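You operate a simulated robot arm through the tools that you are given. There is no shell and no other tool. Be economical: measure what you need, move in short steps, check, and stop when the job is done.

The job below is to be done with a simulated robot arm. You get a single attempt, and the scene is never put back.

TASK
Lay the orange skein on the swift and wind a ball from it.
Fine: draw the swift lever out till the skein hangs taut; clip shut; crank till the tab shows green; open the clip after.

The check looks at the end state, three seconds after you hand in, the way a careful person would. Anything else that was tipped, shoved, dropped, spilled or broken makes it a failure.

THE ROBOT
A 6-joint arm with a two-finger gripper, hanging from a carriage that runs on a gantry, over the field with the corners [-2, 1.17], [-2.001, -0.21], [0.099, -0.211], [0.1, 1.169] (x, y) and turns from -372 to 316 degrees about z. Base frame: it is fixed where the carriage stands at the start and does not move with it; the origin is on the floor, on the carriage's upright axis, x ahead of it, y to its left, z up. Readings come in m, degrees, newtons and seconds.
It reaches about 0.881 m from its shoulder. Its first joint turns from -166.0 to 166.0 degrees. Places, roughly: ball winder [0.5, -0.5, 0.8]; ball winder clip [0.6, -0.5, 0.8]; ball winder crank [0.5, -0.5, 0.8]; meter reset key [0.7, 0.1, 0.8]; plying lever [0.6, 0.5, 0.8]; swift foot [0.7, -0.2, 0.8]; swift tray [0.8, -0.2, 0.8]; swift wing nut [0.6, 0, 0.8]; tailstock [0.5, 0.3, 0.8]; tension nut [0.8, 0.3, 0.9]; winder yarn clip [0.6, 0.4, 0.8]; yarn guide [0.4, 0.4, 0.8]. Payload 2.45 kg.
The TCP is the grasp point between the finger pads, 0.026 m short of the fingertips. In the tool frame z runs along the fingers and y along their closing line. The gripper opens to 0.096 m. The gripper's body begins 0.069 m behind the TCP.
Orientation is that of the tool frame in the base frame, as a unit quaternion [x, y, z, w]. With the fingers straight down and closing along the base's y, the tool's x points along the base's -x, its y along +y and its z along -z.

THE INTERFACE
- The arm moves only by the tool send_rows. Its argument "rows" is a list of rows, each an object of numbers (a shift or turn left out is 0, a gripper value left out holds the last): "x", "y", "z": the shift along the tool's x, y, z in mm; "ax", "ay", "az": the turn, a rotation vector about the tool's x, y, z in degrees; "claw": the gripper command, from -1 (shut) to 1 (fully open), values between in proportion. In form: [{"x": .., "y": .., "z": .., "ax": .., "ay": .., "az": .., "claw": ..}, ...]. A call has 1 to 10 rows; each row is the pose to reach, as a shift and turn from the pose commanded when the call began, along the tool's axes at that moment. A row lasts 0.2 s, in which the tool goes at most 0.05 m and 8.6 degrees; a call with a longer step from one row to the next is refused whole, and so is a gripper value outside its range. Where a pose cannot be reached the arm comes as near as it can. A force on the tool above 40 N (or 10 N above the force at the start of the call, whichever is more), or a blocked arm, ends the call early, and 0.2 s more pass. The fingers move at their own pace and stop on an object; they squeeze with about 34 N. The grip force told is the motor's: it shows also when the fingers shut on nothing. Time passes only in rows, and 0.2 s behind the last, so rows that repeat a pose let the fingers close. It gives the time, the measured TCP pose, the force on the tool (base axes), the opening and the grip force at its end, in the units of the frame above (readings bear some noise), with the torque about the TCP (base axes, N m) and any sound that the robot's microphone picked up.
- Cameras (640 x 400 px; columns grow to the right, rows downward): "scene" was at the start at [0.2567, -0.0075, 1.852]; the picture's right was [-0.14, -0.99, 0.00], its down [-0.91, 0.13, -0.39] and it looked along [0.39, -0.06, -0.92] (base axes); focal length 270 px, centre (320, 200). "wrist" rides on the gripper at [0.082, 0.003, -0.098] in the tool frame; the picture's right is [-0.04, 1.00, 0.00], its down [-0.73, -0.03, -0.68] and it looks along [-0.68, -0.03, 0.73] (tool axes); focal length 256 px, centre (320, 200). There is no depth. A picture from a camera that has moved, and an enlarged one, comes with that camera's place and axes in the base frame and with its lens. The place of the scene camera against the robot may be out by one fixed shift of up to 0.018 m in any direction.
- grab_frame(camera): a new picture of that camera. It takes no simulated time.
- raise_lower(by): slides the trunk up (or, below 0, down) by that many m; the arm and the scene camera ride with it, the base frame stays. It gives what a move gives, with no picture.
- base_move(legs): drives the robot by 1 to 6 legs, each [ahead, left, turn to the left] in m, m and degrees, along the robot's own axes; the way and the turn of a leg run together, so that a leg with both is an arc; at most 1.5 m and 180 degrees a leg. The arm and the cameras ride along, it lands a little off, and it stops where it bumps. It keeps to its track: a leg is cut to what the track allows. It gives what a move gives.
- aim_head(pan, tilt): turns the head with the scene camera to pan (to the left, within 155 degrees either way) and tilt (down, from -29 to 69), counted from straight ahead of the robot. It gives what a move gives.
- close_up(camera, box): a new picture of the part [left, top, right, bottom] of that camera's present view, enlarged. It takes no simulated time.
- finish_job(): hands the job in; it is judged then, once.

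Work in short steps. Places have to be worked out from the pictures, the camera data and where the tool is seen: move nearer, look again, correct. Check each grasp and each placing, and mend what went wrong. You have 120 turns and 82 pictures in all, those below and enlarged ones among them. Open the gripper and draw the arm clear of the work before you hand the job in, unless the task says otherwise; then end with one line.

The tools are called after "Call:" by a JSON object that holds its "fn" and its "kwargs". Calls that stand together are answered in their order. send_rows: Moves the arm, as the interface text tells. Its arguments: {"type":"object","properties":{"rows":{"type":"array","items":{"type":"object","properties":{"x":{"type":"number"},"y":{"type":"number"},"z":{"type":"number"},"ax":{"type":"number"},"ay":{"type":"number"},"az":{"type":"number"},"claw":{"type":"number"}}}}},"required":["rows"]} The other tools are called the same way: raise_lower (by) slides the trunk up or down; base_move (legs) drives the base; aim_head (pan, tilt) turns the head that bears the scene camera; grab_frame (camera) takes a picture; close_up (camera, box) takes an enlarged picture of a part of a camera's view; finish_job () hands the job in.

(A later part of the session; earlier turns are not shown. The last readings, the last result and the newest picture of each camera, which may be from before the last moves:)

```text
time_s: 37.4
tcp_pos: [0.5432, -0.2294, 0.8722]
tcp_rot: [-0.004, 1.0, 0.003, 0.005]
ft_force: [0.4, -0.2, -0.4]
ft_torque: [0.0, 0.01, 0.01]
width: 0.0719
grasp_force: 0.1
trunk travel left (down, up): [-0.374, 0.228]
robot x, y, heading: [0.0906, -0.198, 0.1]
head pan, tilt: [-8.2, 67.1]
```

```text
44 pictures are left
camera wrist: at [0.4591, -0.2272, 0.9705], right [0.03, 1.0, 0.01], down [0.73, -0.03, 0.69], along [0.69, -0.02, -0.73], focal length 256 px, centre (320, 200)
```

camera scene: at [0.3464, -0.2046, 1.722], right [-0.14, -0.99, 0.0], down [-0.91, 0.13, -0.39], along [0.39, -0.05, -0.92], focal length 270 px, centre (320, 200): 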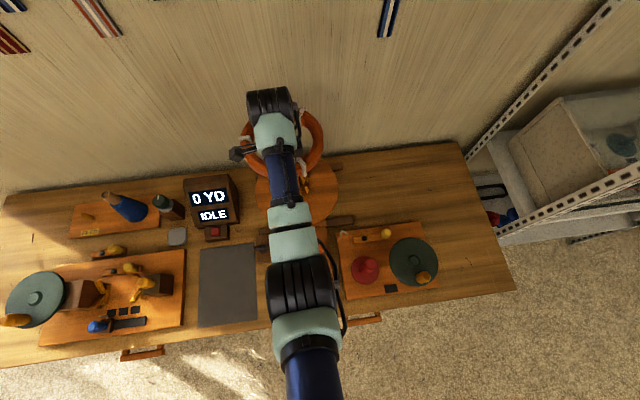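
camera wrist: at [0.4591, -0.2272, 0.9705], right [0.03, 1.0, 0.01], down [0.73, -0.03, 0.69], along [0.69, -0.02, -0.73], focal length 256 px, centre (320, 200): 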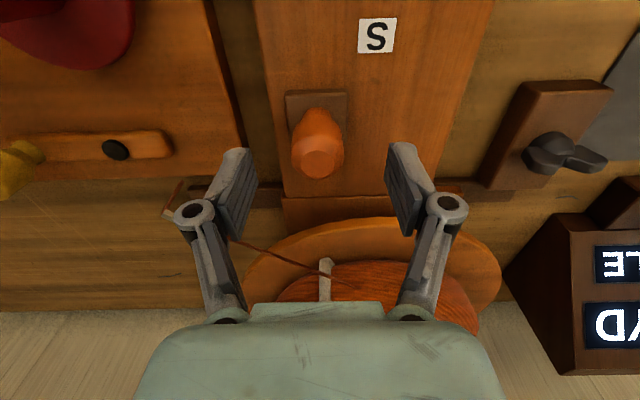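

The knob top projects to about (0.55, -0.232). I nudge to that and descend to z≈0.835.

Call:
{"fn": "send_rows", "kwargs": {"rows": [{"x": -6, "y": -3, "z": 12}, {"x": -6, "y": -3, "z": 25}, {"x": -6, "y": -3, "z": 37}]}}

Call:
{"fn": "grab_frame", "kwargs": {"camera": "wrist"}}

```text
time_s: 38.2
tcp_pos: [0.5491, -0.2348, 0.8365]
tcp_rot: [-0.003, 1.0, 0.002, 0.004]
ft_force: [-0.7, -0.1, 0.6]
ft_torque: [0.01, 0.02, 0.0]
width: 0.072
grasp_force: 0.0
trunk travel left (down, up): [-0.374, 0.228]
robot x, y, heading: [0.0873, -0.197, 0.2]
head pan, tilt: [-8.2, 67.1]
```

```text
43 pictures are left
camera wrist: at [0.4652, -0.2321, 0.9336], right [0.03, 1.0, 0.01], down [0.73, -0.03, 0.69], along [0.68, -0.02, -0.73], focal length 256 px, centre (320, 200)
```

wrist: 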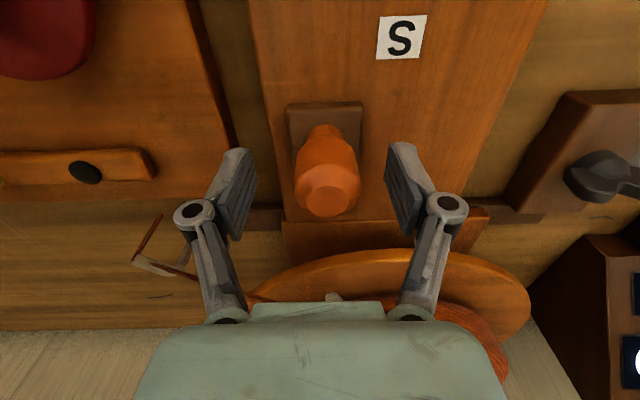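

The knob is between the fingers near TCP height. I adjust by (-5, +3) mm, descend 10 mm and close.

Call:
{"fn": "send_rows", "kwargs": {"rows": [{"x": 5, "y": 3, "z": 10}, {"x": 5, "y": 3, "z": 10, "claw": 0}, {"x": 5, "y": 3, "z": 10, "claw": -1}, {"x": 5, "y": 3, "z": 10, "claw": -1}, {"x": 5, "y": 3, "z": 10, "claw": -1}]}}

Call:
{"fn": "grab_frame", "kwargs": {"camera": "wrist"}}

```text
time_s: 39.4
tcp_pos: [0.5428, -0.2309, 0.8268]
tcp_rot: [-0.004, 1.0, 0.004, 0.003]
ft_force: [0.6, -0.8, -3.0]
ft_torque: [-0.04, -0.04, 0.0]
width: 0.0318
grasp_force: 45.1
trunk travel left (down, up): [-0.374, 0.228]
robot x, y, heading: [0.0877, -0.1975, -0.1]
head pan, tilt: [-8.2, 67.1]
```

```text
42 pictures are left
camera wrist: at [0.4599, -0.2288, 0.9235], right [0.03, 1.0, 0.01], down [0.73, -0.03, 0.69], along [0.68, -0.02, -0.73], focal length 256 px, centre (320, 200)
```

wrist: 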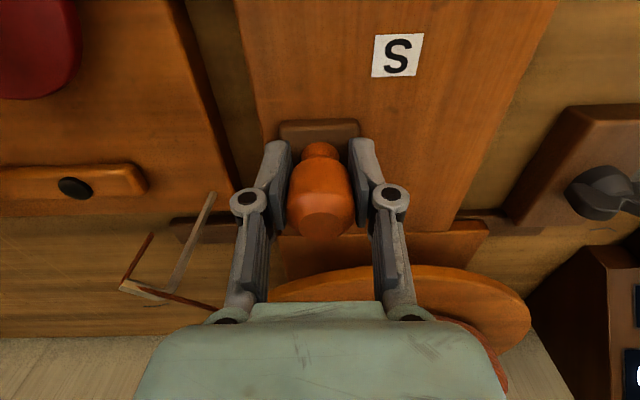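

Good grip on the lever knob. I draw it 25 mm out (toward -x) and check the feel and the slats.

Call:
{"fn": "send_rows", "kwargs": {"rows": [{"x": 8}, {"x": 16}, {"x": 25}]}}

Call:
{"fn": "close_up", "kwargs": {"camera": "scene", "box": [180, 90, 480, 320]}}

```text
time_s: 40.2
tcp_pos: [0.5185, -0.2315, 0.826]
tcp_rot: [-0.003, 1.0, 0.003, 0.005]
ft_force: [-2.3, 0.2, 5.5]
ft_torque: [-0.02, 0.26, 0.03]
width: 0.0317
grasp_force: 44.6
trunk travel left (down, up): [-0.374, 0.228]
robot x, y, heading: [0.0901, -0.1979, 0.4]
head pan, tilt: [-8.2, 67.1]
```

```text
1.74 times, centred on (330, 205) of scene
camera zoom: at [0.346, -0.2046, 1.6522], right [-0.14, -0.99, 0.0], down [-0.91, 0.13, -0.39], along [0.39, -0.05, -0.92], focal length 469 px, centre (303, 191)
```

zoom: 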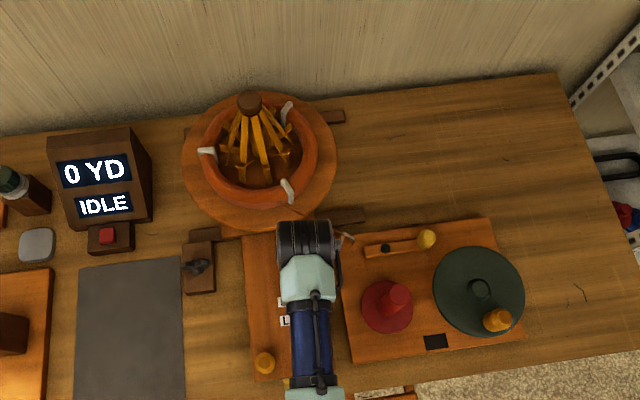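

The slats are spreading inside the skein. I draw further in small steps, watching force.

Call:
{"fn": "send_rows", "kwargs": {"rows": [{"x": 4}, {"x": 8}, {"x": 12}]}}

Call:
{"fn": "close_up", "kwargs": {"camera": "scene", "box": [260, 120, 400, 220]}}

```text
time_s: 41.0
tcp_pos: [0.5076, -0.2308, 0.8269]
tcp_rot: [-0.003, 1.0, 0.003, 0.005]
ft_force: [1.4, 1.0, 1.8]
ft_torque: [-0.03, -0.67, 0.01]
width: 0.0313
grasp_force: 44.8
trunk travel left (down, up): [-0.374, 0.228]
robot x, y, heading: [0.0888, -0.1982, 0.2]
head pan, tilt: [-8.2, 67.1]
```

```text
4.00 times, centred on (330, 170) of scene
camera zoom: at [0.3462, -0.2045, 1.6521], right [-0.14, -0.99, 0.0], down [-0.91, 0.13, -0.39], along [0.39, -0.05, -0.92], focal length 1080 px, centre (280, 320)
```

zoom: 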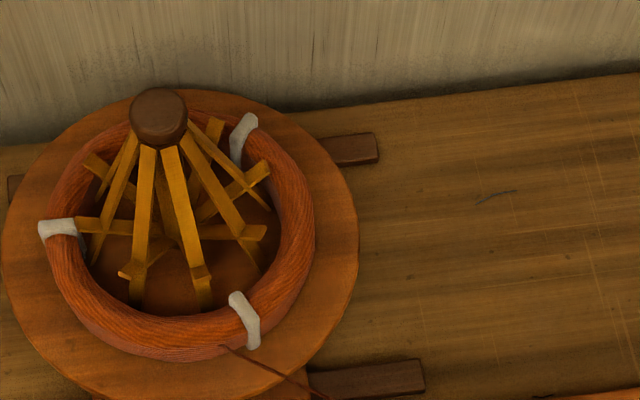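

The brace tips are nearly at the skein. I draw 6 mm more.

Call:
{"fn": "send_rows", "kwargs": {"rows": [{"x": 3}, {"x": 6}, {"x": 6}]}}

Call:
{"fn": "close_up", "kwargs": {"camera": "scene", "box": [260, 120, 400, 220]}}

```text
time_s: 41.8
tcp_pos: [0.501, -0.2304, 0.8261]
tcp_rot: [-0.003, 1.0, 0.003, 0.005]
ft_force: [-0.7, 1.0, 15.9]
ft_torque: [0.07, 0.32, 0.01]
width: 0.0314
grasp_force: 45.0
trunk travel left (down, up): [-0.374, 0.228]
robot x, y, heading: [0.0902, -0.1988, -0.0]
head pan, tilt: [-8.2, 67.1]
```

```text
4.00 times, centred on (330, 170) of scene
camera zoom: at [0.3464, -0.2045, 1.6524], right [-0.14, -0.99, 0.0], down [-0.91, 0.13, -0.39], along [0.39, -0.05, -0.92], focal length 1080 px, centre (280, 320)
```

zoom: 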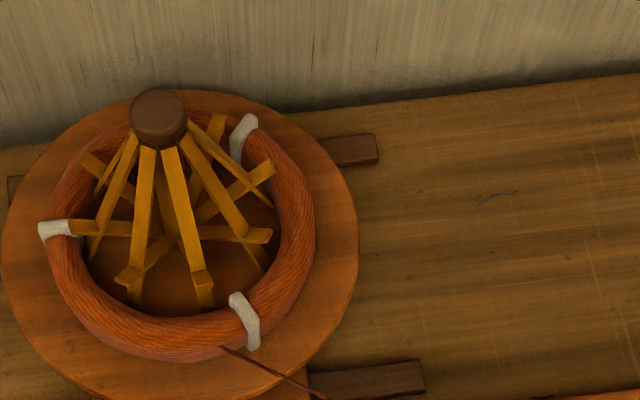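

Still a small gap at the right-hand tips. I draw 5 mm more and check both views.

Call:
{"fn": "send_rows", "kwargs": {"rows": [{"x": 3}, {"x": 5}, {"x": 5}]}}

Call:
{"fn": "close_up", "kwargs": {"camera": "scene", "box": [260, 120, 400, 220]}}

Call:
{"fn": "grab_frame", "kwargs": {"camera": "wrist"}}

```text
time_s: 42.6
tcp_pos: [0.4962, -0.2316, 0.827]
tcp_rot: [-0.003, 1.0, 0.003, 0.005]
ft_force: [0.3, 1.4, 16.5]
ft_torque: [0.02, -0.05, -0.01]
width: 0.0315
grasp_force: 45.0
trunk travel left (down, up): [-0.374, 0.228]
robot x, y, heading: [0.0852, -0.1971, 0.4]
head pan, tilt: [-8.2, 67.1]
```

```text
4.00 times, centred on (330, 170) of scene
camera zoom: at [0.3465, -0.2045, 1.6523], right [-0.14, -0.99, 0.0], down [-0.91, 0.13, -0.39], along [0.39, -0.05, -0.92], focal length 1080 px, centre (280, 320)
```

zoom: 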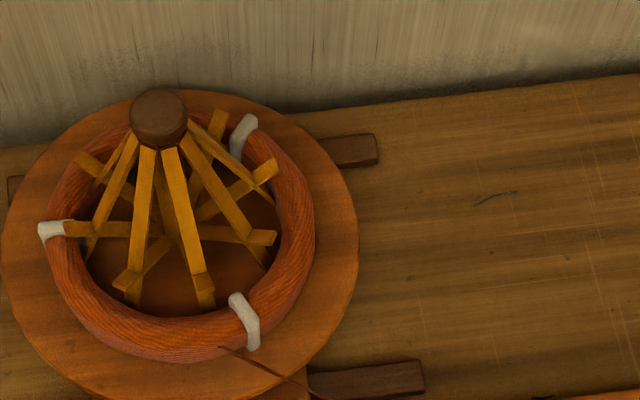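

```text
37 pictures are left
camera wrist: at [0.4139, -0.2288, 0.9233], right [0.03, 1.0, 0.01], down [0.73, -0.03, 0.69], along [0.69, -0.02, -0.73], focal length 256 px, centre (320, 200)
```

wrist: 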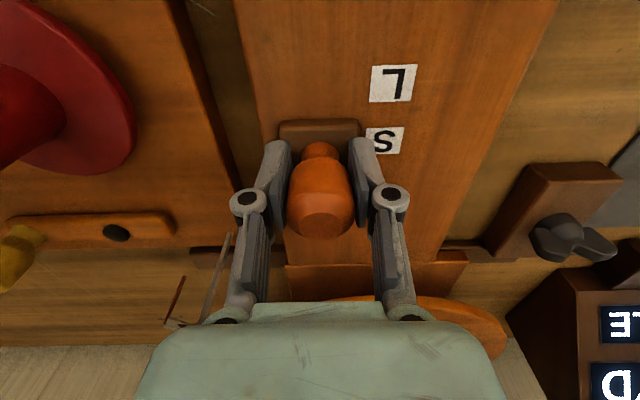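

The block is around the S mark; the gap right is a few mm. I draw 4 mm more, watching whether the ring responds.

Call:
{"fn": "send_rows", "kwargs": {"rows": [{"x": 2}, {"x": 4}, {"x": 4}]}}

Call:
{"fn": "close_up", "kwargs": {"camera": "scene", "box": [250, 130, 350, 220]}}

```text
time_s: 43.4
tcp_pos: [0.4939, -0.2315, 0.8263]
tcp_rot: [-0.002, 1.0, 0.003, 0.004]
ft_force: [0.5, 1.7, 25.6]
ft_torque: [0.0, -0.09, 0.0]
width: 0.0315
grasp_force: 44.4
trunk travel left (down, up): [-0.374, 0.228]
robot x, y, heading: [0.089, -0.2002, 0.0]
head pan, tilt: [-8.2, 67.1]
```

```text
4.44 times, centred on (300, 175) of scene
camera zoom: at [0.3468, -0.2045, 1.6525], right [-0.14, -0.99, 0.0], down [-0.91, 0.13, -0.39], along [0.39, -0.05, -0.92], focal length 1200 px, centre (409, 311)
```

zoom: 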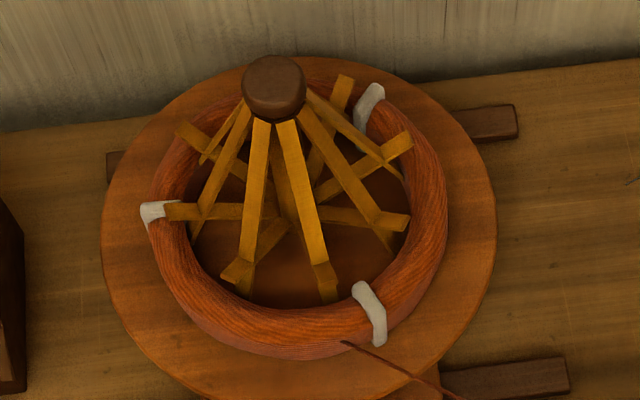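

Tips now appear to meet the skein at several points and lever resistance has risen. I release, rise, and look from closer with the wrist camera.

Call:
{"fn": "send_rows", "kwargs": {"rows": [{"claw": 0}, {"claw": 0.4}, {"claw": 0.4}, {"claw": 0.4, "z": -30}, {"z": -70}, {"z": -110}, {"z": -140, "x": -30}, {"z": -160, "x": -60}]}}

Call:
{"fn": "grab_frame", "kwargs": {"camera": "wrist"}}

```text
time_s: 45.2
tcp_pos: [0.549, -0.231, 0.984]
tcp_rot: [-0.004, 1.0, 0.003, 0.005]
ft_force: [-0.8, 1.0, 0.3]
ft_torque: [-0.02, -0.05, 0.0]
width: 0.0671
grasp_force: 0.0
trunk travel left (down, up): [-0.374, 0.228]
robot x, y, heading: [0.0929, -0.1984, 0.1]
head pan, tilt: [-8.2, 67.1]
```

```text
35 pictures are left
camera wrist: at [0.4663, -0.2285, 1.0818], right [0.03, 1.0, 0.01], down [0.73, -0.03, 0.69], along [0.69, -0.02, -0.73], focal length 256 px, centre (320, 200)
```

wrist: 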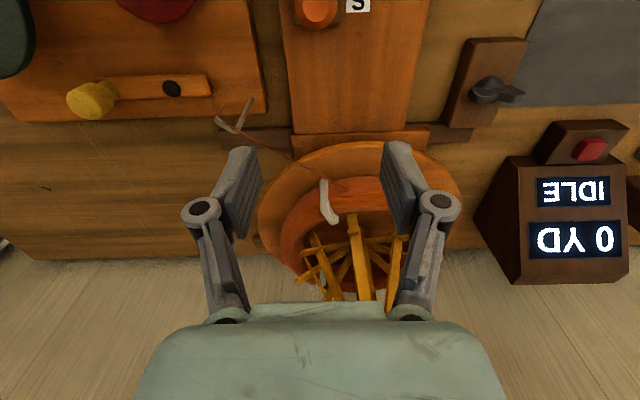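

I raise the trunk 0.1 m and move above the swift for a steep look down at the skein.

Call:
{"fn": "raise_lower", "kwargs": {"by": 0.1}}

Call:
{"fn": "send_rows", "kwargs": {"rows": [{"x": -40, "z": -10}, {"x": -80, "y": 15, "z": -20}, {"x": -120, "y": 30, "z": -25}, {"x": -145, "y": 45, "z": -25}]}}

Call:
{"fn": "grab_frame", "kwargs": {"camera": "wrist"}}

```text
time_s: 46.6
tcp_pos: [0.5487, -0.2304, 1.0847]
tcp_rot: [-0.004, 1.0, 0.003, 0.005]
ft_force: [-0.4, 0.0, -0.9]
ft_torque: [-0.01, -0.01, 0.01]
width: 0.0671
grasp_force: 0.0
trunk travel left (down, up): [-0.474, 0.128]
robot x, y, heading: [0.0887, -0.1952, 0.2]
head pan, tilt: [-8.2, 67.1]
```

```text
time_s: 47.6
tcp_pos: [0.6932, -0.184, 1.1098]
tcp_rot: [-0.004, 1.0, 0.004, 0.005]
ft_force: [-0.7, 0.2, -0.4]
ft_torque: [0.03, -0.01, 0.04]
width: 0.0674
grasp_force: 0.1
trunk travel left (down, up): [-0.474, 0.128]
robot x, y, heading: [0.0891, -0.2004, 0.3]
head pan, tilt: [-8.2, 67.1]
```

```text
34 pictures are left
camera wrist: at [0.6108, -0.1828, 1.2069], right [0.03, 1.0, 0.01], down [0.73, -0.03, 0.69], along [0.69, -0.02, -0.73], focal length 256 px, centre (320, 200)
```

wrist: 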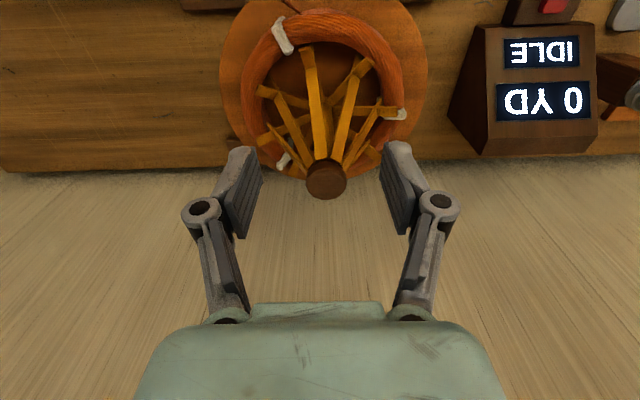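

Call:
{"fn": "close_up", "kwargs": {"camera": "wrist", "box": [200, 0, 440, 210]}}

```text
1.90 times, centred on (320, 105) of wrist
camera zoom: at [0.6108, -0.1828, 1.2069], right [0.03, 1.0, 0.01], down [0.73, -0.03, 0.69], along [0.69, -0.02, -0.73], focal length 488 px, centre (320, 381)
```

zoom: 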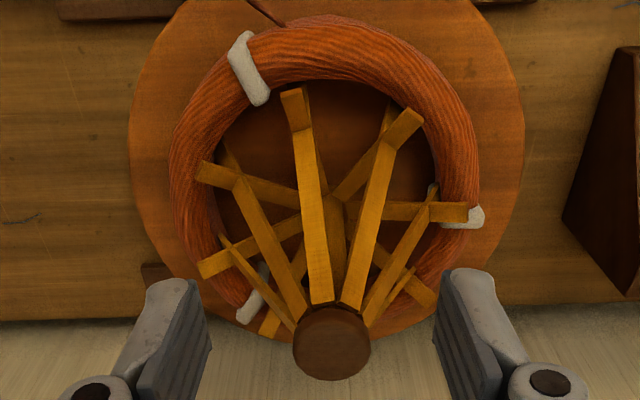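

The brace tips reach the skein all round (right side touches the tie), with the lever at S: taut. Now I move over toward the winder to study its clip.

Call:
{"fn": "send_rows", "kwargs": {"rows": [{"x": 25, "y": -34, "z": 5}, {"x": 50, "y": -68, "z": 15}, {"x": 75, "y": -102, "z": 30}, {"x": 100, "y": -136, "z": 45}, {"x": 125, "y": -170, "z": 60}, {"x": 150, "y": -203, "z": 75}, {"x": 175, "y": -237, "z": 90}, {"x": 200, "y": -270, "z": 100}]}}

Call:
{"fn": "grab_frame", "kwargs": {"camera": "wrist"}}

```text
time_s: 49.4
tcp_pos: [0.4956, -0.4575, 1.0072]
tcp_rot: [-0.004, 1.0, 0.003, 0.005]
ft_force: [-0.5, -0.4, -1.0]
ft_torque: [-0.02, 0.0, 0.03]
width: 0.0675
grasp_force: 0.0
trunk travel left (down, up): [-0.474, 0.128]
robot x, y, heading: [0.0869, -0.1965, 0.1]
head pan, tilt: [-8.2, 67.1]
```

```text
32 pictures are left
camera wrist: at [0.4135, -0.4544, 1.104], right [0.03, 1.0, 0.01], down [0.73, -0.03, 0.69], along [0.69, -0.02, -0.73], focal length 256 px, centre (320, 200)
```

wrist: 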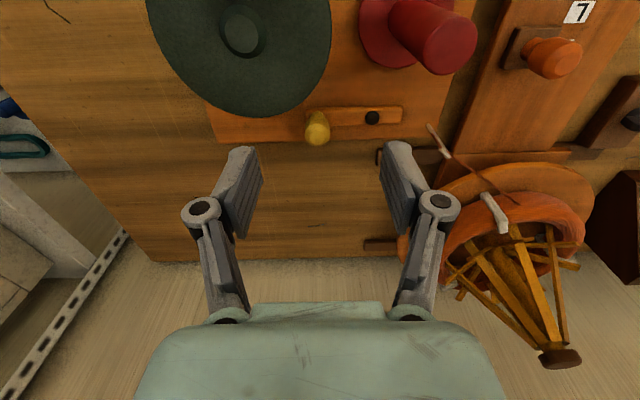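

I take an enlarged look at the clip.

Call:
{"fn": "close_up", "kwargs": {"camera": "wrist", "box": [230, 60, 480, 200]}}

Call:
{"fn": "close_up", "kwargs": {"camera": "scene", "box": [330, 190, 470, 300]}}

```text
2.56 times, centred on (355, 130) of wrist
camera zoom: at [0.4135, -0.4544, 1.104], right [0.03, 1.0, 0.01], down [0.73, -0.03, 0.69], along [0.69, -0.02, -0.73], focal length 655 px, centre (230, 379)
```

zoom: 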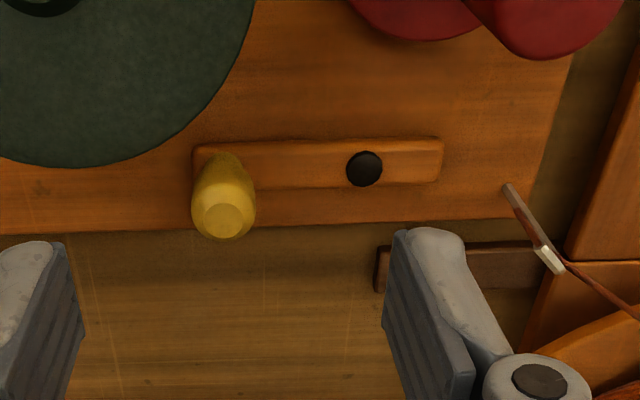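

```text
3.64 times, centred on (400, 245) of scene
camera zoom: at [0.3461, -0.2045, 1.752], right [-0.14, -0.99, 0.0], down [-0.91, 0.13, -0.39], along [0.39, -0.05, -0.92], focal length 982 px, centre (29, 36)
```

zoom: 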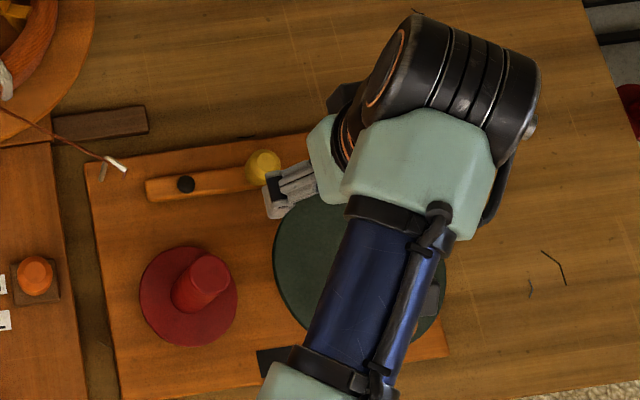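

The clip is a bar pivoted on the black screw at about (0.566, -0.39), knob at about (0.562, -0.463). I move above it, then lower the trunk to get reach.

Call:
{"fn": "send_rows", "kwargs": {"rows": [{"x": -25, "z": -20}, {"x": -55, "y": -3, "z": -40}, {"x": -75, "y": -5, "z": -60}]}}

Call:
{"fn": "raise_lower", "kwargs": {"by": -0.17}}

Call:
{"fn": "grab_frame", "kwargs": {"camera": "wrist"}}

```text
time_s: 50.2
tcp_pos: [0.5725, -0.4599, 1.0684]
tcp_rot: [-0.004, 1.0, 0.003, 0.005]
ft_force: [-0.3, -0.8, -0.2]
ft_torque: [-0.03, -0.05, -0.01]
width: 0.0671
grasp_force: 0.0
trunk travel left (down, up): [-0.474, 0.128]
robot x, y, heading: [0.0842, -0.1976, 0.2]
head pan, tilt: [-8.2, 67.1]
```

```text
time_s: 52.1
tcp_pos: [0.5717, -0.4588, 0.8984]
tcp_rot: [-0.004, 1.0, 0.003, 0.005]
ft_force: [0.2, 0.3, -0.3]
ft_torque: [-0.03, -0.03, -0.03]
width: 0.0671
grasp_force: 0.1
trunk travel left (down, up): [-0.304, 0.298]
robot x, y, heading: [0.0902, -0.1972, 0.2]
head pan, tilt: [-8.2, 67.1]
```

```text
29 pictures are left
camera wrist: at [0.4889, -0.4568, 0.9957], right [0.03, 1.0, 0.01], down [0.73, -0.03, 0.69], along [0.69, -0.02, -0.73], focal length 256 px, centre (320, 200)
```

wrist: 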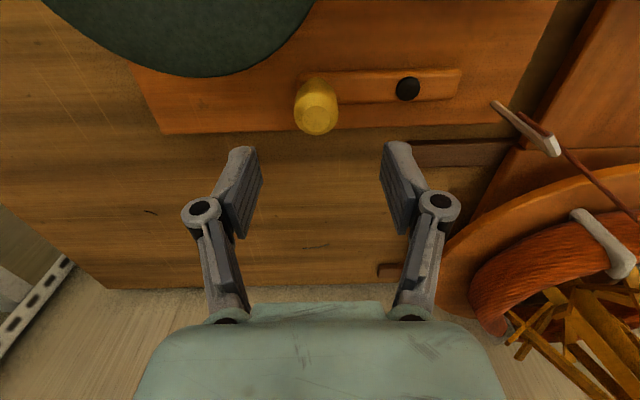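

Knob top at about (0.557, -0.460, 0.85). I descend over it, fingers straddling in y.

Call:
{"fn": "send_rows", "kwargs": {"rows": [{"x": 14, "y": -1, "z": 15}, {"x": 14, "y": -1, "z": 35}, {"x": 14, "y": -1, "z": 55}]}}

Call:
{"fn": "grab_frame", "kwargs": {"camera": "wrist"}}

```text
time_s: 52.9
tcp_pos: [0.5577, -0.4606, 0.8446]
tcp_rot: [-0.004, 1.0, 0.003, 0.006]
ft_force: [0.0, 0.5, 0.1]
ft_torque: [0.04, 0.01, -0.01]
width: 0.0673
grasp_force: 0.0
trunk travel left (down, up): [-0.304, 0.298]
robot x, y, heading: [0.087, -0.1949, 0.2]
head pan, tilt: [-8.2, 67.1]
```

```text
28 pictures are left
camera wrist: at [0.4748, -0.4582, 0.9407], right [0.03, 1.0, 0.01], down [0.73, -0.03, 0.69], along [0.69, -0.02, -0.73], focal length 256 px, centre (320, 200)
```

wrist: 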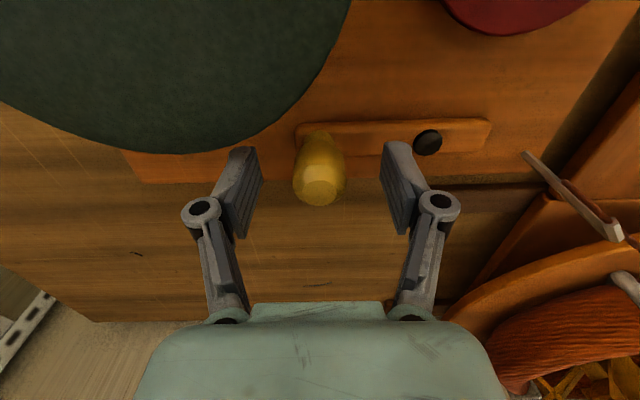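

Knob top is level with the TCP and centred. I descend 12 mm and close on it.

Call:
{"fn": "send_rows", "kwargs": {"rows": [{"z": 12}, {"z": 12, "claw": 0}, {"z": 12, "claw": -1}, {"z": 12, "claw": -1}, {"z": 12, "claw": -1}]}}

Call:
{"fn": "send_rows", "kwargs": {"rows": [{"x": -4}, {"x": -8}, {"x": -12}]}}

Call:
{"fn": "grab_frame", "kwargs": {"camera": "wrist"}}

```text
time_s: 54.1
tcp_pos: [0.5589, -0.4607, 0.8325]
tcp_rot: [-0.004, 1.0, 0.003, 0.005]
ft_force: [0.7, -2.1, -3.6]
ft_torque: [-0.03, -0.12, -0.04]
width: 0.0293
grasp_force: 44.7
trunk travel left (down, up): [-0.304, 0.298]
robot x, y, heading: [0.0884, -0.1961, 0.3]
head pan, tilt: [-8.2, 67.1]
```

```text
time_s: 54.9
tcp_pos: [0.5699, -0.4598, 0.8311]
tcp_rot: [-0.004, 1.0, 0.003, 0.005]
ft_force: [-4.7, -1.0, 9.0]
ft_torque: [-0.03, 0.59, 0.29]
width: 0.0292
grasp_force: 45.3
trunk travel left (down, up): [-0.304, 0.298]
robot x, y, heading: [0.0888, -0.1974, 0.2]
head pan, tilt: [-8.2, 67.1]
```

```text
27 pictures are left
camera wrist: at [0.4871, -0.458, 0.9286], right [0.03, 1.0, 0.01], down [0.73, -0.03, 0.69], along [0.69, -0.02, -0.73], focal length 256 px, centre (320, 200)
```

wrist: 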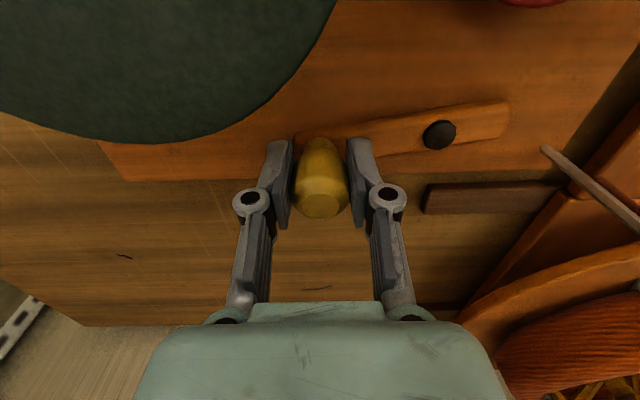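

The lever turns about the screw as thought. I follow the arc further (toward +x), turning the tool along, and watch for a stop.

Call:
{"fn": "send_rows", "kwargs": {"rows": [{"x": -7, "y": 1, "az": -6}, {"x": -14, "y": 2, "az": -12}, {"x": -21, "y": 4, "az": -18}, {"x": -27, "y": 7, "az": -24}, {"x": -33, "y": 10, "az": -30}]}}

Call:
{"fn": "grab_frame", "kwargs": {"camera": "wrist"}}

```text
time_s: 56.1
tcp_pos: [0.6043, -0.4476, 0.832]
tcp_rot: [-0.263, 0.965, 0.001, 0.006]
ft_force: [2.0, 4.5, 0.3]
ft_torque: [-0.05, 0.43, -0.34]
width: 0.0289
grasp_force: 45.3
trunk travel left (down, up): [-0.304, 0.298]
robot x, y, heading: [0.0894, -0.1939, 0.2]
head pan, tilt: [-8.2, 67.1]
```

```text
26 pictures are left
camera wrist: at [0.5306, -0.487, 0.9283], right [-0.47, 0.88, 0.0], down [0.64, 0.34, 0.69], along [0.61, 0.33, -0.72], focal length 256 px, centre (320, 200)
```

wrist: 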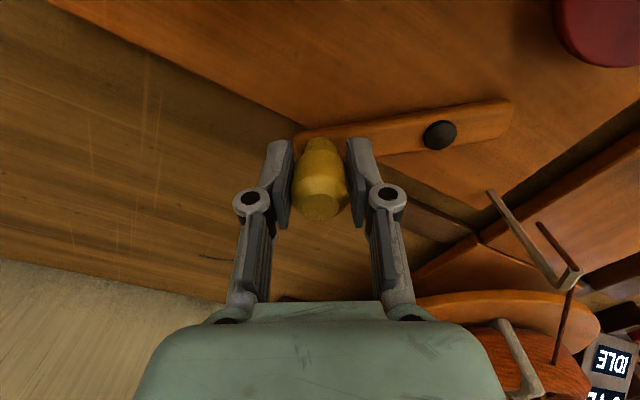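

No stop yet. I repeat the same arc for another 30°.

Call:
{"fn": "send_rows", "kwargs": {"rows": [{"x": -7, "y": 1, "az": -6}, {"x": -14, "y": 2, "az": -12}, {"x": -21, "y": 4, "az": -18}, {"x": -28, "y": 6, "az": -24}, {"x": -34, "y": 9, "az": -30}]}}

Call:
{"fn": "grab_frame", "kwargs": {"camera": "wrist"}}

```text
time_s: 57.2
tcp_pos: [0.6184, -0.4365, 0.8309]
tcp_rot: [-0.48, 0.877, 0.0, -0.002]
ft_force: [-17.4, -7.4, 11.8]
ft_torque: [-0.83, 1.18, 0.09]
width: 0.0293
grasp_force: 45.1
trunk travel left (down, up): [-0.304, 0.298]
robot x, y, heading: [0.0869, -0.1989, 0.1]
head pan, tilt: [-8.2, 67.1]
stopped in row 5: the force on the tool passed its limit (the readings are from after the stop); the commanded pose is now the measured one
```

```text
25 pictures are left
camera wrist: at [0.5711, -0.5026, 0.9292], right [-0.82, 0.57, 0.0], down [0.42, 0.6, 0.68], along [0.39, 0.56, -0.74], focal length 256 px, centre (320, 200)
```

wrist: 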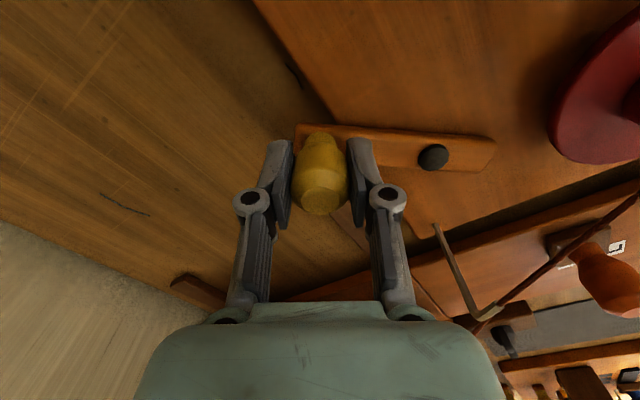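

The lever hit its end stop after ~50°: the clip should be shut. I release and rise to confirm it stays.

Call:
{"fn": "send_rows", "kwargs": {"rows": [{"claw": 0}, {"claw": 0.4}, {"claw": 0.4}, {"claw": 0.4, "z": -30}, {"z": -60}, {"z": -90}]}}

Call:
{"fn": "send_rows", "kwargs": {"rows": [{"az": 8.5, "z": -20}, {"az": 17, "z": -40}, {"az": 25.5, "z": -60}, {"az": 34, "x": 10, "z": -60}, {"az": 42.5, "x": 25, "z": -60}, {"az": 51, "x": 40, "z": -60}, {"az": 58, "x": 55, "y": 15, "z": -60}]}}

Call:
{"fn": "grab_frame", "kwargs": {"camera": "wrist"}}

Call:
{"fn": "close_up", "kwargs": {"camera": "scene", "box": [240, 80, 500, 300]}}

```text
time_s: 58.6
tcp_pos: [0.6228, -0.4332, 0.9218]
tcp_rot: [-0.48, 0.877, 0.0, 0.002]
ft_force: [-0.3, 0.8, 0.7]
ft_torque: [0.0, -0.01, -0.02]
width: 0.0671
grasp_force: 0.0
trunk travel left (down, up): [-0.304, 0.298]
robot x, y, heading: [0.0867, -0.1969, 0.1]
head pan, tilt: [-8.2, 67.1]
```

```text
time_s: 60.2
tcp_pos: [0.5824, -0.4706, 0.9803]
tcp_rot: [0.006, 1.0, 0.0, 0.002]
ft_force: [0.1, 0.1, 0.1]
ft_torque: [-0.02, 0.0, 0.0]
width: 0.0672
grasp_force: 0.0
trunk travel left (down, up): [-0.304, 0.298]
robot x, y, heading: [0.0887, -0.199, -0.0]
head pan, tilt: [-8.2, 67.1]
```

```text
24 pictures are left
camera wrist: at [0.4987, -0.4666, 1.0783], right [0.05, 1.0, 0.0], down [0.73, -0.04, 0.68], along [0.68, -0.03, -0.73], focal length 256 px, centre (320, 200)
```

wrist: 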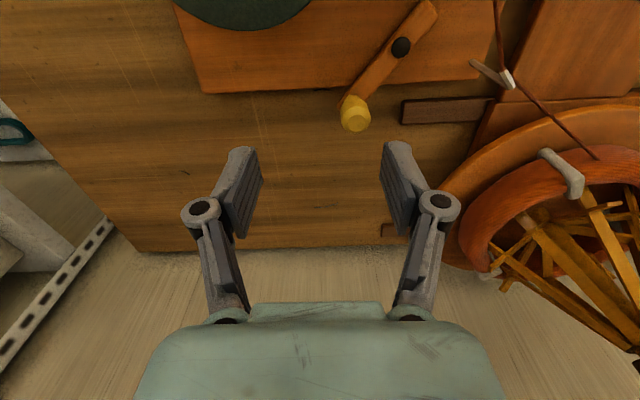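

```text
1.82 times, centred on (370, 190) of scene
camera zoom: at [0.3455, -0.2054, 1.582], right [-0.14, -0.99, 0.0], down [-0.91, 0.13, -0.39], along [0.39, -0.05, -0.92], focal length 491 px, centre (229, 218)
```

zoom: 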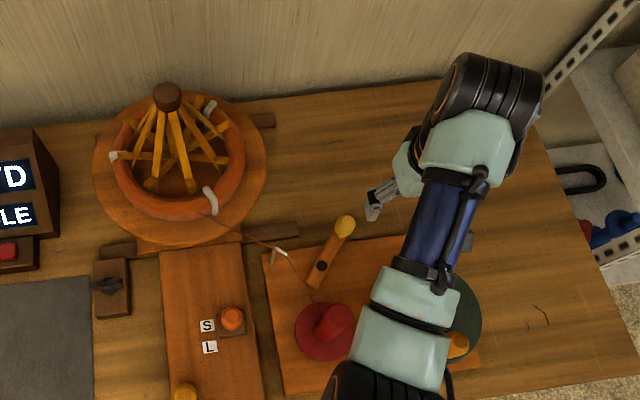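

The yarn now runs from the hook to the spool, so the clip is shut and the lever block sits at S. Next I view the wheel and crank handle from nearer.

Call:
{"fn": "send_rows", "kwargs": {"rows": [{"x": 35, "y": -12, "z": 5}, {"x": 70, "y": -25, "z": 15}, {"x": 105, "y": -40, "z": 25}, {"x": 142, "y": -50, "z": 35}]}}

Call:
{"fn": "grab_frame", "kwargs": {"camera": "wrist"}}

```text
time_s: 61.2
tcp_pos: [0.4462, -0.528, 0.9278]
tcp_rot: [0.005, 1.0, 0.0, 0.002]
ft_force: [0.0, -0.8, 0.0]
ft_torque: [-0.01, 0.03, 0.02]
width: 0.0672
grasp_force: 0.2
out of reach, approached as far as the arm can: row 1, 2, 3, 4
trunk travel left (down, up): [-0.304, 0.298]
robot x, y, heading: [0.0914, -0.1987, 0.3]
head pan, tilt: [-8.2, 67.1]
```

```text
22 pictures are left
camera wrist: at [0.3631, -0.5237, 1.025], right [0.05, 1.0, 0.0], down [0.73, -0.04, 0.68], along [0.68, -0.03, -0.73], focal length 256 px, centre (320, 200)
```

wrist: 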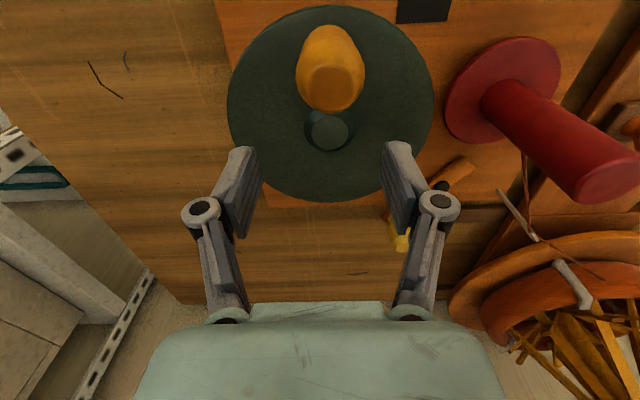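

The wheel centre is at about (0.460, -0.518), the handle at (0.406, -0.518) with top near z 0.885. I move over it, then look.

Call:
{"fn": "send_rows", "kwargs": {"rows": [{"x": 20, "y": 5, "claw": 1}, {"x": 40, "y": 10}, {"x": 40, "y": 10, "z": 15}, {"x": 40, "y": 10, "z": 28}]}}

Call:
{"fn": "grab_frame", "kwargs": {"camera": "wrist"}}

```text
time_s: 62.2
tcp_pos: [0.4074, -0.5161, 0.9001]
tcp_rot: [0.004, 1.0, 0.001, 0.002]
ft_force: [-0.4, -0.2, 0.1]
ft_torque: [0.03, 0.01, 0.0]
width: 0.096
grasp_force: 0.0
out of reach, approached as far as the arm can: row 1, 2, 3
trunk travel left (down, up): [-0.304, 0.298]
robot x, y, heading: [0.0833, -0.1958, 0.1]
head pan, tilt: [-8.2, 67.1]
```

```text
21 pictures are left
camera wrist: at [0.3249, -0.5129, 0.9982], right [0.05, 1.0, 0.0], down [0.73, -0.04, 0.68], along [0.68, -0.03, -0.73], focal length 256 px, centre (320, 200)
```

wrist: 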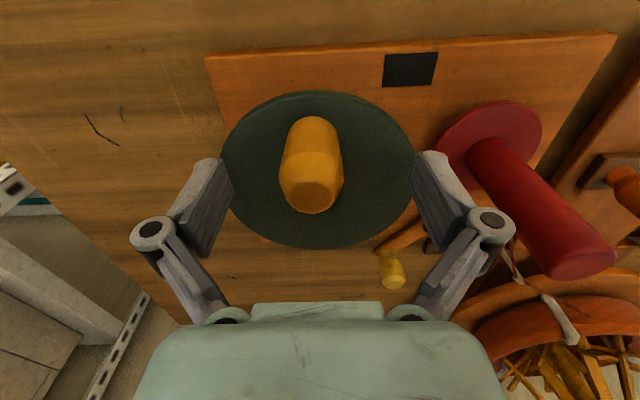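

Handle at about (0.410, -0.521), wheel centre (0.460, -0.520). I descend to z≈0.88 and close on the handle.

Call:
{"fn": "send_rows", "kwargs": {"rows": [{"x": -3, "y": -5, "z": 9}, {"x": -3, "y": -5, "z": 18}, {"x": -3, "y": -5, "z": 18, "claw": 0.2}, {"x": -3, "y": -5, "z": 18, "claw": -0.4}, {"x": -3, "y": -5, "z": 18, "claw": -1}, {"x": -3, "y": -5, "z": 18, "claw": -1}]}}

Call:
{"fn": "grab_frame", "kwargs": {"camera": "wrist"}}

```text
time_s: 63.6
tcp_pos: [0.4102, -0.5209, 0.8825]
tcp_rot: [0.004, 1.0, 0.001, 0.001]
ft_force: [0.2, -0.3, -1.2]
ft_torque: [-0.01, 0.03, 0.01]
width: 0.0313
grasp_force: 44.9
trunk travel left (down, up): [-0.304, 0.298]
robot x, y, heading: [0.0886, -0.1992, 0.1]
head pan, tilt: [-8.2, 67.1]
```

```text
20 pictures are left
camera wrist: at [0.328, -0.5172, 0.9799], right [0.05, 1.0, 0.0], down [0.73, -0.04, 0.68], along [0.68, -0.03, -0.73], focal length 256 px, centre (320, 200)
```

wrist: 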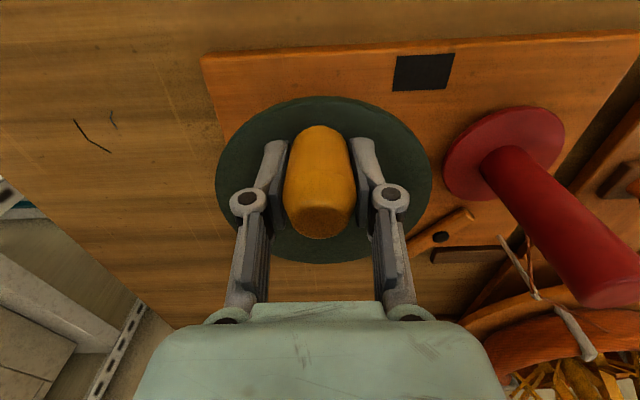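

Handle gripped. I try a quarter turn clockwise (seen from above), watching the force.

Call:
{"fn": "send_rows", "kwargs": {"rows": [{"x": -1.7, "y": 12.9}, {"x": -6.7, "y": 25}, {"x": -14.6, "y": 35.4}, {"x": -25, "y": 43.3}, {"x": -37.1, "y": 48.3}, {"x": -50, "y": 50}]}}

Call:
{"fn": "grab_frame", "kwargs": {"camera": "wrist"}}

Call:
{"fn": "grab_frame", "kwargs": {"camera": "scene"}}

```text
time_s: 65.0
tcp_pos: [0.46, -0.4662, 0.8809]
tcp_rot: [0.003, 1.0, 0.004, 0.001]
ft_force: [-1.0, 17.5, -2.7]
ft_torque: [0.45, 0.7, -0.06]
width: 0.0316
grasp_force: 45.1
trunk travel left (down, up): [-0.304, 0.298]
robot x, y, heading: [0.0905, -0.1982, 0.1]
head pan, tilt: [-8.2, 67.1]
```

```text
19 pictures are left
camera wrist: at [0.3779, -0.4632, 0.9801], right [0.05, 1.0, 0.01], down [0.73, -0.04, 0.68], along [0.68, -0.03, -0.73], focal length 256 px, centre (320, 200)
```

wrist: 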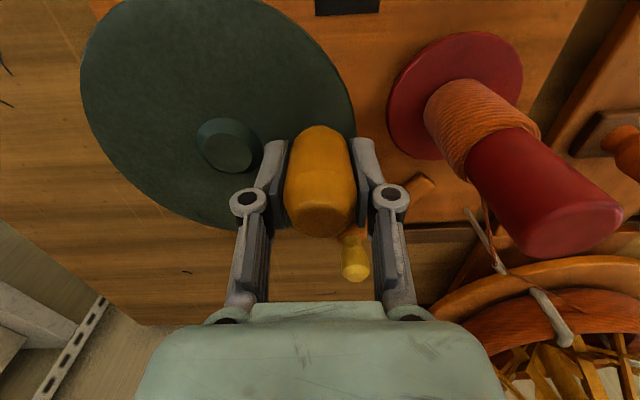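

```text
18 pictures are left
camera scene: at [0.3454, -0.2032, 1.5818], right [-0.14, -0.99, 0.0], down [-0.91, 0.13, -0.39], along [0.39, -0.05, -0.92], focal length 270 px, centre (320, 200)
```

scene: 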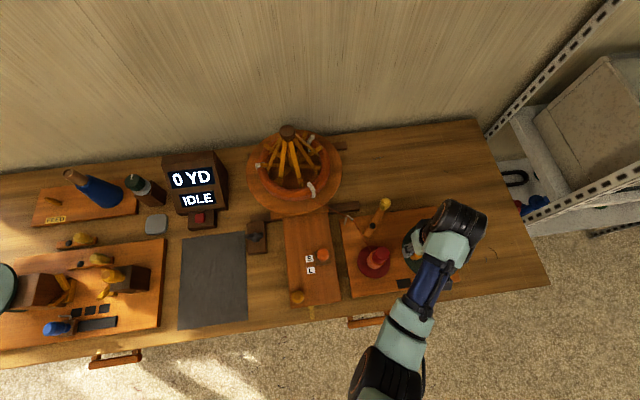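

Yarn winds onto the spool, so direction is right. Refit: centre (0.463, -0.5195), radius 0.053; I crank another 270°.

Call:
{"fn": "send_rows", "kwargs": {"rows": [{"x": -24.6, "y": 0}, {"x": -44.2, "y": -15.2}, {"x": -54.8, "y": -37.5}, {"x": -54.2, "y": -62.2}, {"x": -42.4, "y": -84}, {"x": -22, "y": -98}, {"x": 2.6, "y": -101.2}, {"x": 25.9, "y": -93}, {"x": 42.9, "y": -75}, {"x": 49.9, "y": -51.3}]}}

Call:
{"fn": "grab_frame", "kwargs": {"camera": "wrist"}}

```text
time_s: 65.8
tcp_pos: [0.5133, -0.4944, 0.8828]
tcp_rot: [0.002, 1.0, 0.003, 0.003]
ft_force: [9.5, 3.9, -12.7]
ft_torque: [-0.21, -0.86, -0.06]
width: 0.0317
grasp_force: 44.6
trunk travel left (down, up): [-0.304, 0.298]
robot x, y, heading: [0.0912, -0.1956, 0.1]
head pan, tilt: [-8.2, 67.1]
stopped in row 3: the force on the tool passed its limit (the readings are from after the stop); the commanded pose is now the measured one
```

```text
17 pictures are left
camera wrist: at [0.4313, -0.4925, 0.9799], right [0.04, 1.0, 0.01], down [0.73, -0.04, 0.68], along [0.68, -0.02, -0.73], focal length 256 px, centre (320, 200)
```

wrist: 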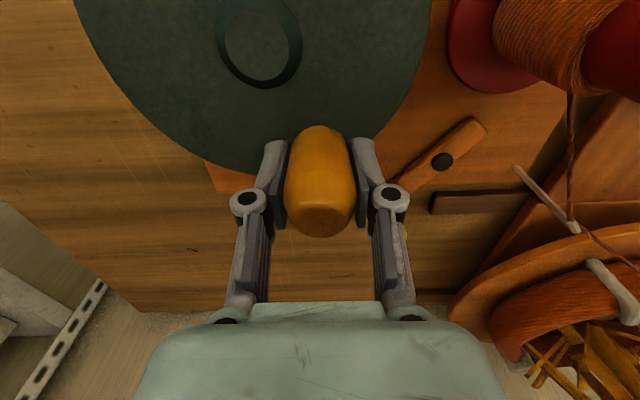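

A three-point fit gives centre (0.4652, -0.521), radius 0.055. I resume with this circle at 20° per row.

Call:
{"fn": "send_rows", "kwargs": {"rows": [{"x": -6.2, "y": -18}, {"x": -5.9, "y": -37.1}, {"x": 1, "y": -54.9}, {"x": 13.5, "y": -69.3}, {"x": 30.2, "y": -78.6}, {"x": 49, "y": -81.6}, {"x": 67.8, "y": -78}, {"x": 84.2, "y": -68.1}, {"x": 96.2, "y": -53.3}, {"x": 102.4, "y": -35.2}]}}

Call:
{"fn": "grab_frame", "kwargs": {"camera": "wrist"}}

```text
time_s: 68.0
tcp_pos: [0.4105, -0.532, 0.8826]
tcp_rot: [0.003, 1.0, 0.001, 0.004]
ft_force: [10.7, 3.3, -8.0]
ft_torque: [-0.32, -1.2, 0.01]
width: 0.0316
grasp_force: 44.8
trunk travel left (down, up): [-0.304, 0.298]
robot x, y, heading: [0.089, -0.197, 0.3]
head pan, tilt: [-8.2, 67.1]
```

```text
16 pictures are left
camera wrist: at [0.3287, -0.5289, 0.98], right [0.05, 1.0, 0.0], down [0.73, -0.04, 0.68], along [0.68, -0.03, -0.73], focal length 256 px, centre (320, 200)
```

wrist: 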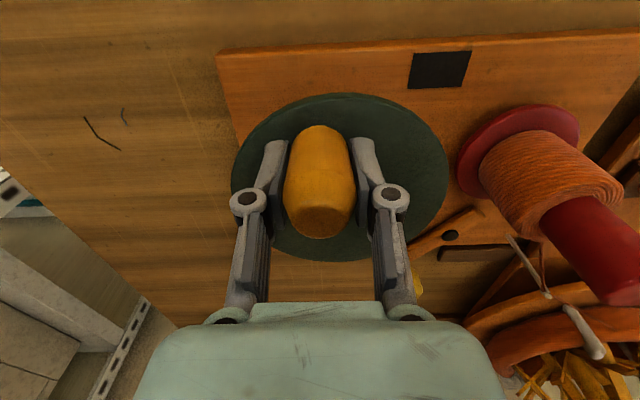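

Nearly one full turn; ball grows, tab still black. I crank on another 200°.

Call:
{"fn": "send_rows", "kwargs": {"rows": [{"x": -0.3, "y": 19.1}, {"x": -7.2, "y": 36.9}, {"x": -19.7, "y": 51.3}, {"x": -36.4, "y": 60.6}, {"x": -55.2, "y": 63.6}, {"x": -74, "y": 60}, {"x": -90.4, "y": 50.1}, {"x": -102.4, "y": 35.3}, {"x": -108.6, "y": 17.2}, {"x": -108.3, "y": -1.9}]}}

Call:
{"fn": "close_up", "kwargs": {"camera": "scene", "box": [320, 170, 500, 310]}}

```text
time_s: 70.2
tcp_pos: [0.518, -0.5346, 0.8835]
tcp_rot: [0.003, 1.0, 0.001, 0.003]
ft_force: [13.5, -4.1, -34.5]
ft_torque: [-0.27, -1.04, 0.07]
width: 0.0313
grasp_force: 44.5
trunk travel left (down, up): [-0.304, 0.298]
robot x, y, heading: [0.0887, -0.1994, 0.2]
head pan, tilt: [-8.2, 67.1]
```

```text
2.86 times, centred on (410, 240) of scene
camera zoom: at [0.3462, -0.2053, 1.5818], right [-0.14, -0.99, 0.0], down [-0.91, 0.13, -0.39], along [0.39, -0.05, -0.92], focal length 771 px, centre (63, 86)
```

zoom: 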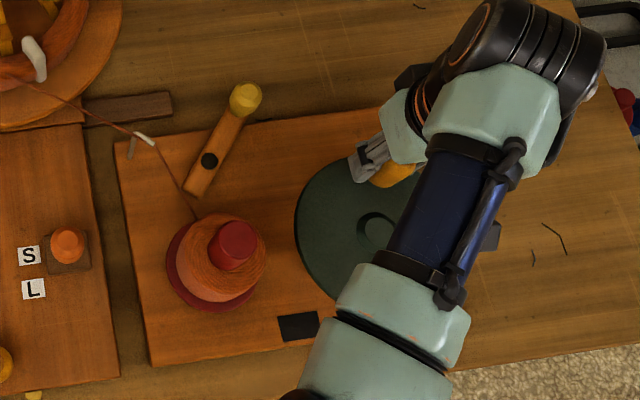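

Tab still black (visible in the scene view), the ball fills out. I continue to φ=-171°, easing z down 1 mm to relieve the pull.

Call:
{"fn": "send_rows", "kwargs": {"rows": [{"x": 6.9, "y": -17.8, "z": 1}, {"x": 19.4, "y": -32.2, "z": 1}, {"x": 36.1, "y": -41.5, "z": 1}, {"x": 54.9, "y": -44.5, "z": 1}, {"x": 73.7, "y": -40.9, "z": 1}, {"x": 90.1, "y": -31, "z": 1}, {"x": 102.1, "y": -16.2, "z": 1}, {"x": 108.3, "y": 1.9, "z": 1}]}}

Call:
{"fn": "grab_frame", "kwargs": {"camera": "wrist"}}

```text
time_s: 72.0
tcp_pos: [0.4118, -0.5347, 0.8824]
tcp_rot: [0.004, 1.0, 0.0, 0.005]
ft_force: [9.1, 3.5, 6.5]
ft_torque: [-0.29, -1.15, 0.02]
width: 0.0316
grasp_force: 44.6
trunk travel left (down, up): [-0.304, 0.298]
robot x, y, heading: [0.0897, -0.1995, 0.3]
head pan, tilt: [-8.2, 67.1]
```

```text
14 pictures are left
camera wrist: at [0.3288, -0.5306, 0.9801], right [0.05, 1.0, 0.0], down [0.73, -0.03, 0.69], along [0.68, -0.03, -0.73], focal length 256 px, centre (320, 200)
```

wrist: 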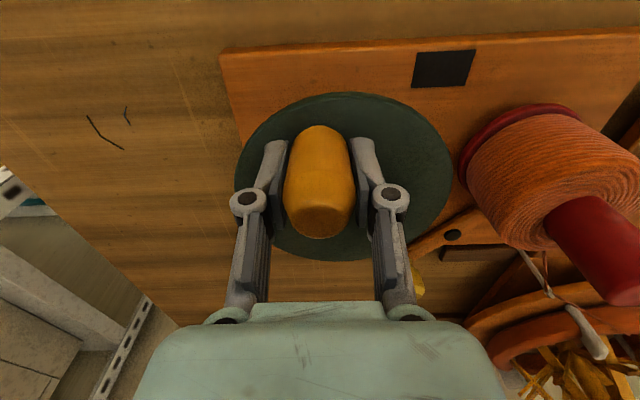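

About two turns in; ball is nearly flange-sized, tab black. I go another 120° and check.

Call:
{"fn": "send_rows", "kwargs": {"rows": [{"x": -0.3, "y": 19.1}, {"x": -7.2, "y": 36.9}, {"x": -19.7, "y": 51.3}, {"x": -36.4, "y": 60.6}, {"x": -55.2, "y": 63.6}, {"x": -74, "y": 60}]}}

Call:
{"fn": "close_up", "kwargs": {"camera": "scene", "box": [260, 120, 500, 310]}}

```text
time_s: 73.4
tcp_pos: [0.4876, -0.471, 0.8824]
tcp_rot: [0.001, 1.0, 0.003, 0.004]
ft_force: [7.0, 14.0, 13.0]
ft_torque: [0.63, 0.1, -0.1]
width: 0.0314
grasp_force: 44.7
trunk travel left (down, up): [-0.304, 0.298]
robot x, y, heading: [0.086, -0.197, 0.3]
head pan, tilt: [-8.2, 67.1]
```

```text
2.11 times, centred on (380, 215) of scene
camera zoom: at [0.3471, -0.204, 1.5821], right [-0.14, -0.99, 0.0], down [-0.91, 0.13, -0.39], along [0.39, -0.05, -0.92], focal length 568 px, centre (194, 168)
```

zoom: 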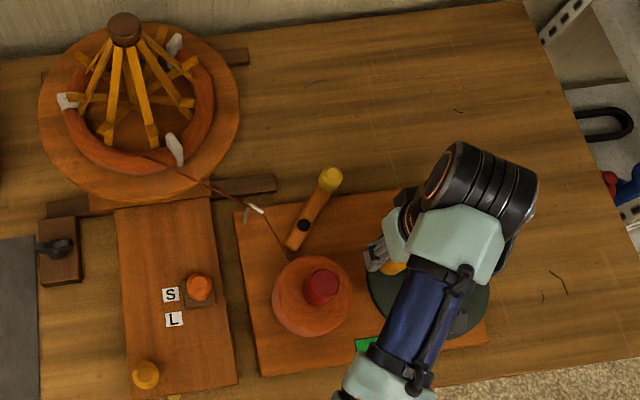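

The tab shows green, so I stop. I release the handle, rise, and go over to the clip knob at about (0.616, -0.4355).

Call:
{"fn": "send_rows", "kwargs": {"rows": [{"claw": -0.2}, {"claw": -0.05}, {"claw": -0.05}, {"z": -20}, {"z": -42}, {"z": -64}]}}

Call:
{"fn": "send_rows", "kwargs": {"rows": [{"x": -40, "y": 10}, {"x": -80, "y": 25}, {"x": -105, "y": 35, "z": 5, "claw": 0.4}, {"x": -127, "y": 36, "z": 30, "claw": 0.4}, {"x": -127, "y": 36, "z": 60, "claw": 0.4}]}}

Call:
{"fn": "grab_frame", "kwargs": {"camera": "wrist"}}

```text
time_s: 74.8
tcp_pos: [0.4916, -0.4803, 0.9312]
tcp_rot: [0.002, 1.0, 0.002, 0.003]
ft_force: [0.4, 1.7, 0.4]
ft_torque: [0.04, -0.03, -0.02]
width: 0.0462
grasp_force: 0.8
out of reach, approached as far as the arm can: row 6
trunk travel left (down, up): [-0.304, 0.298]
robot x, y, heading: [0.0877, -0.1948, 0.4]
head pan, tilt: [-8.2, 67.1]
```

```text
time_s: 76.0
tcp_pos: [0.6194, -0.4436, 0.8711]
tcp_rot: [0.003, 1.0, 0.002, 0.002]
ft_force: [-0.5, 0.5, 0.7]
ft_torque: [0.03, 0.02, 0.02]
width: 0.0672
grasp_force: 0.0
trunk travel left (down, up): [-0.304, 0.298]
robot x, y, heading: [0.0878, -0.1995, 0.3]
head pan, tilt: [-8.2, 67.1]
```

```text
12 pictures are left
camera wrist: at [0.5374, -0.4402, 0.9696], right [0.05, 1.0, 0.0], down [0.73, -0.04, 0.68], along [0.68, -0.03, -0.73], focal length 256 px, centre (320, 200)
```

wrist: 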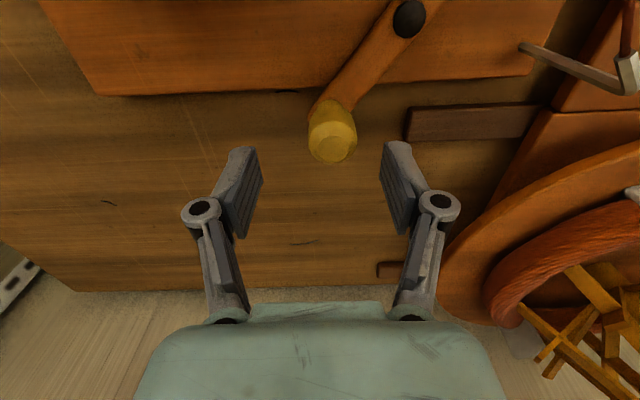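

Knob at (0.614, -0.436). I descend and grip it.

Call:
{"fn": "send_rows", "kwargs": {"rows": [{"x": 5, "y": 7.5, "z": 10}, {"x": 5, "y": 7.5, "z": 24}, {"x": 5, "y": 7.5, "z": 38}, {"x": 5, "y": 7.5, "z": 38, "claw": -0.2}, {"x": 5, "y": 7.5, "z": 38, "claw": -1}, {"x": 5, "y": 7.5, "z": 38, "claw": -1}]}}

```text
time_s: 77.4
tcp_pos: [0.6151, -0.4355, 0.8349]
tcp_rot: [0.003, 1.0, 0.002, 0.002]
ft_force: [1.5, -0.6, -2.0]
ft_torque: [-0.01, -0.12, -0.17]
width: 0.0289
grasp_force: 44.7
trunk travel left (down, up): [-0.304, 0.298]
robot x, y, heading: [0.0849, -0.1989, 0.0]
head pan, tilt: [-8.2, 67.1]
```

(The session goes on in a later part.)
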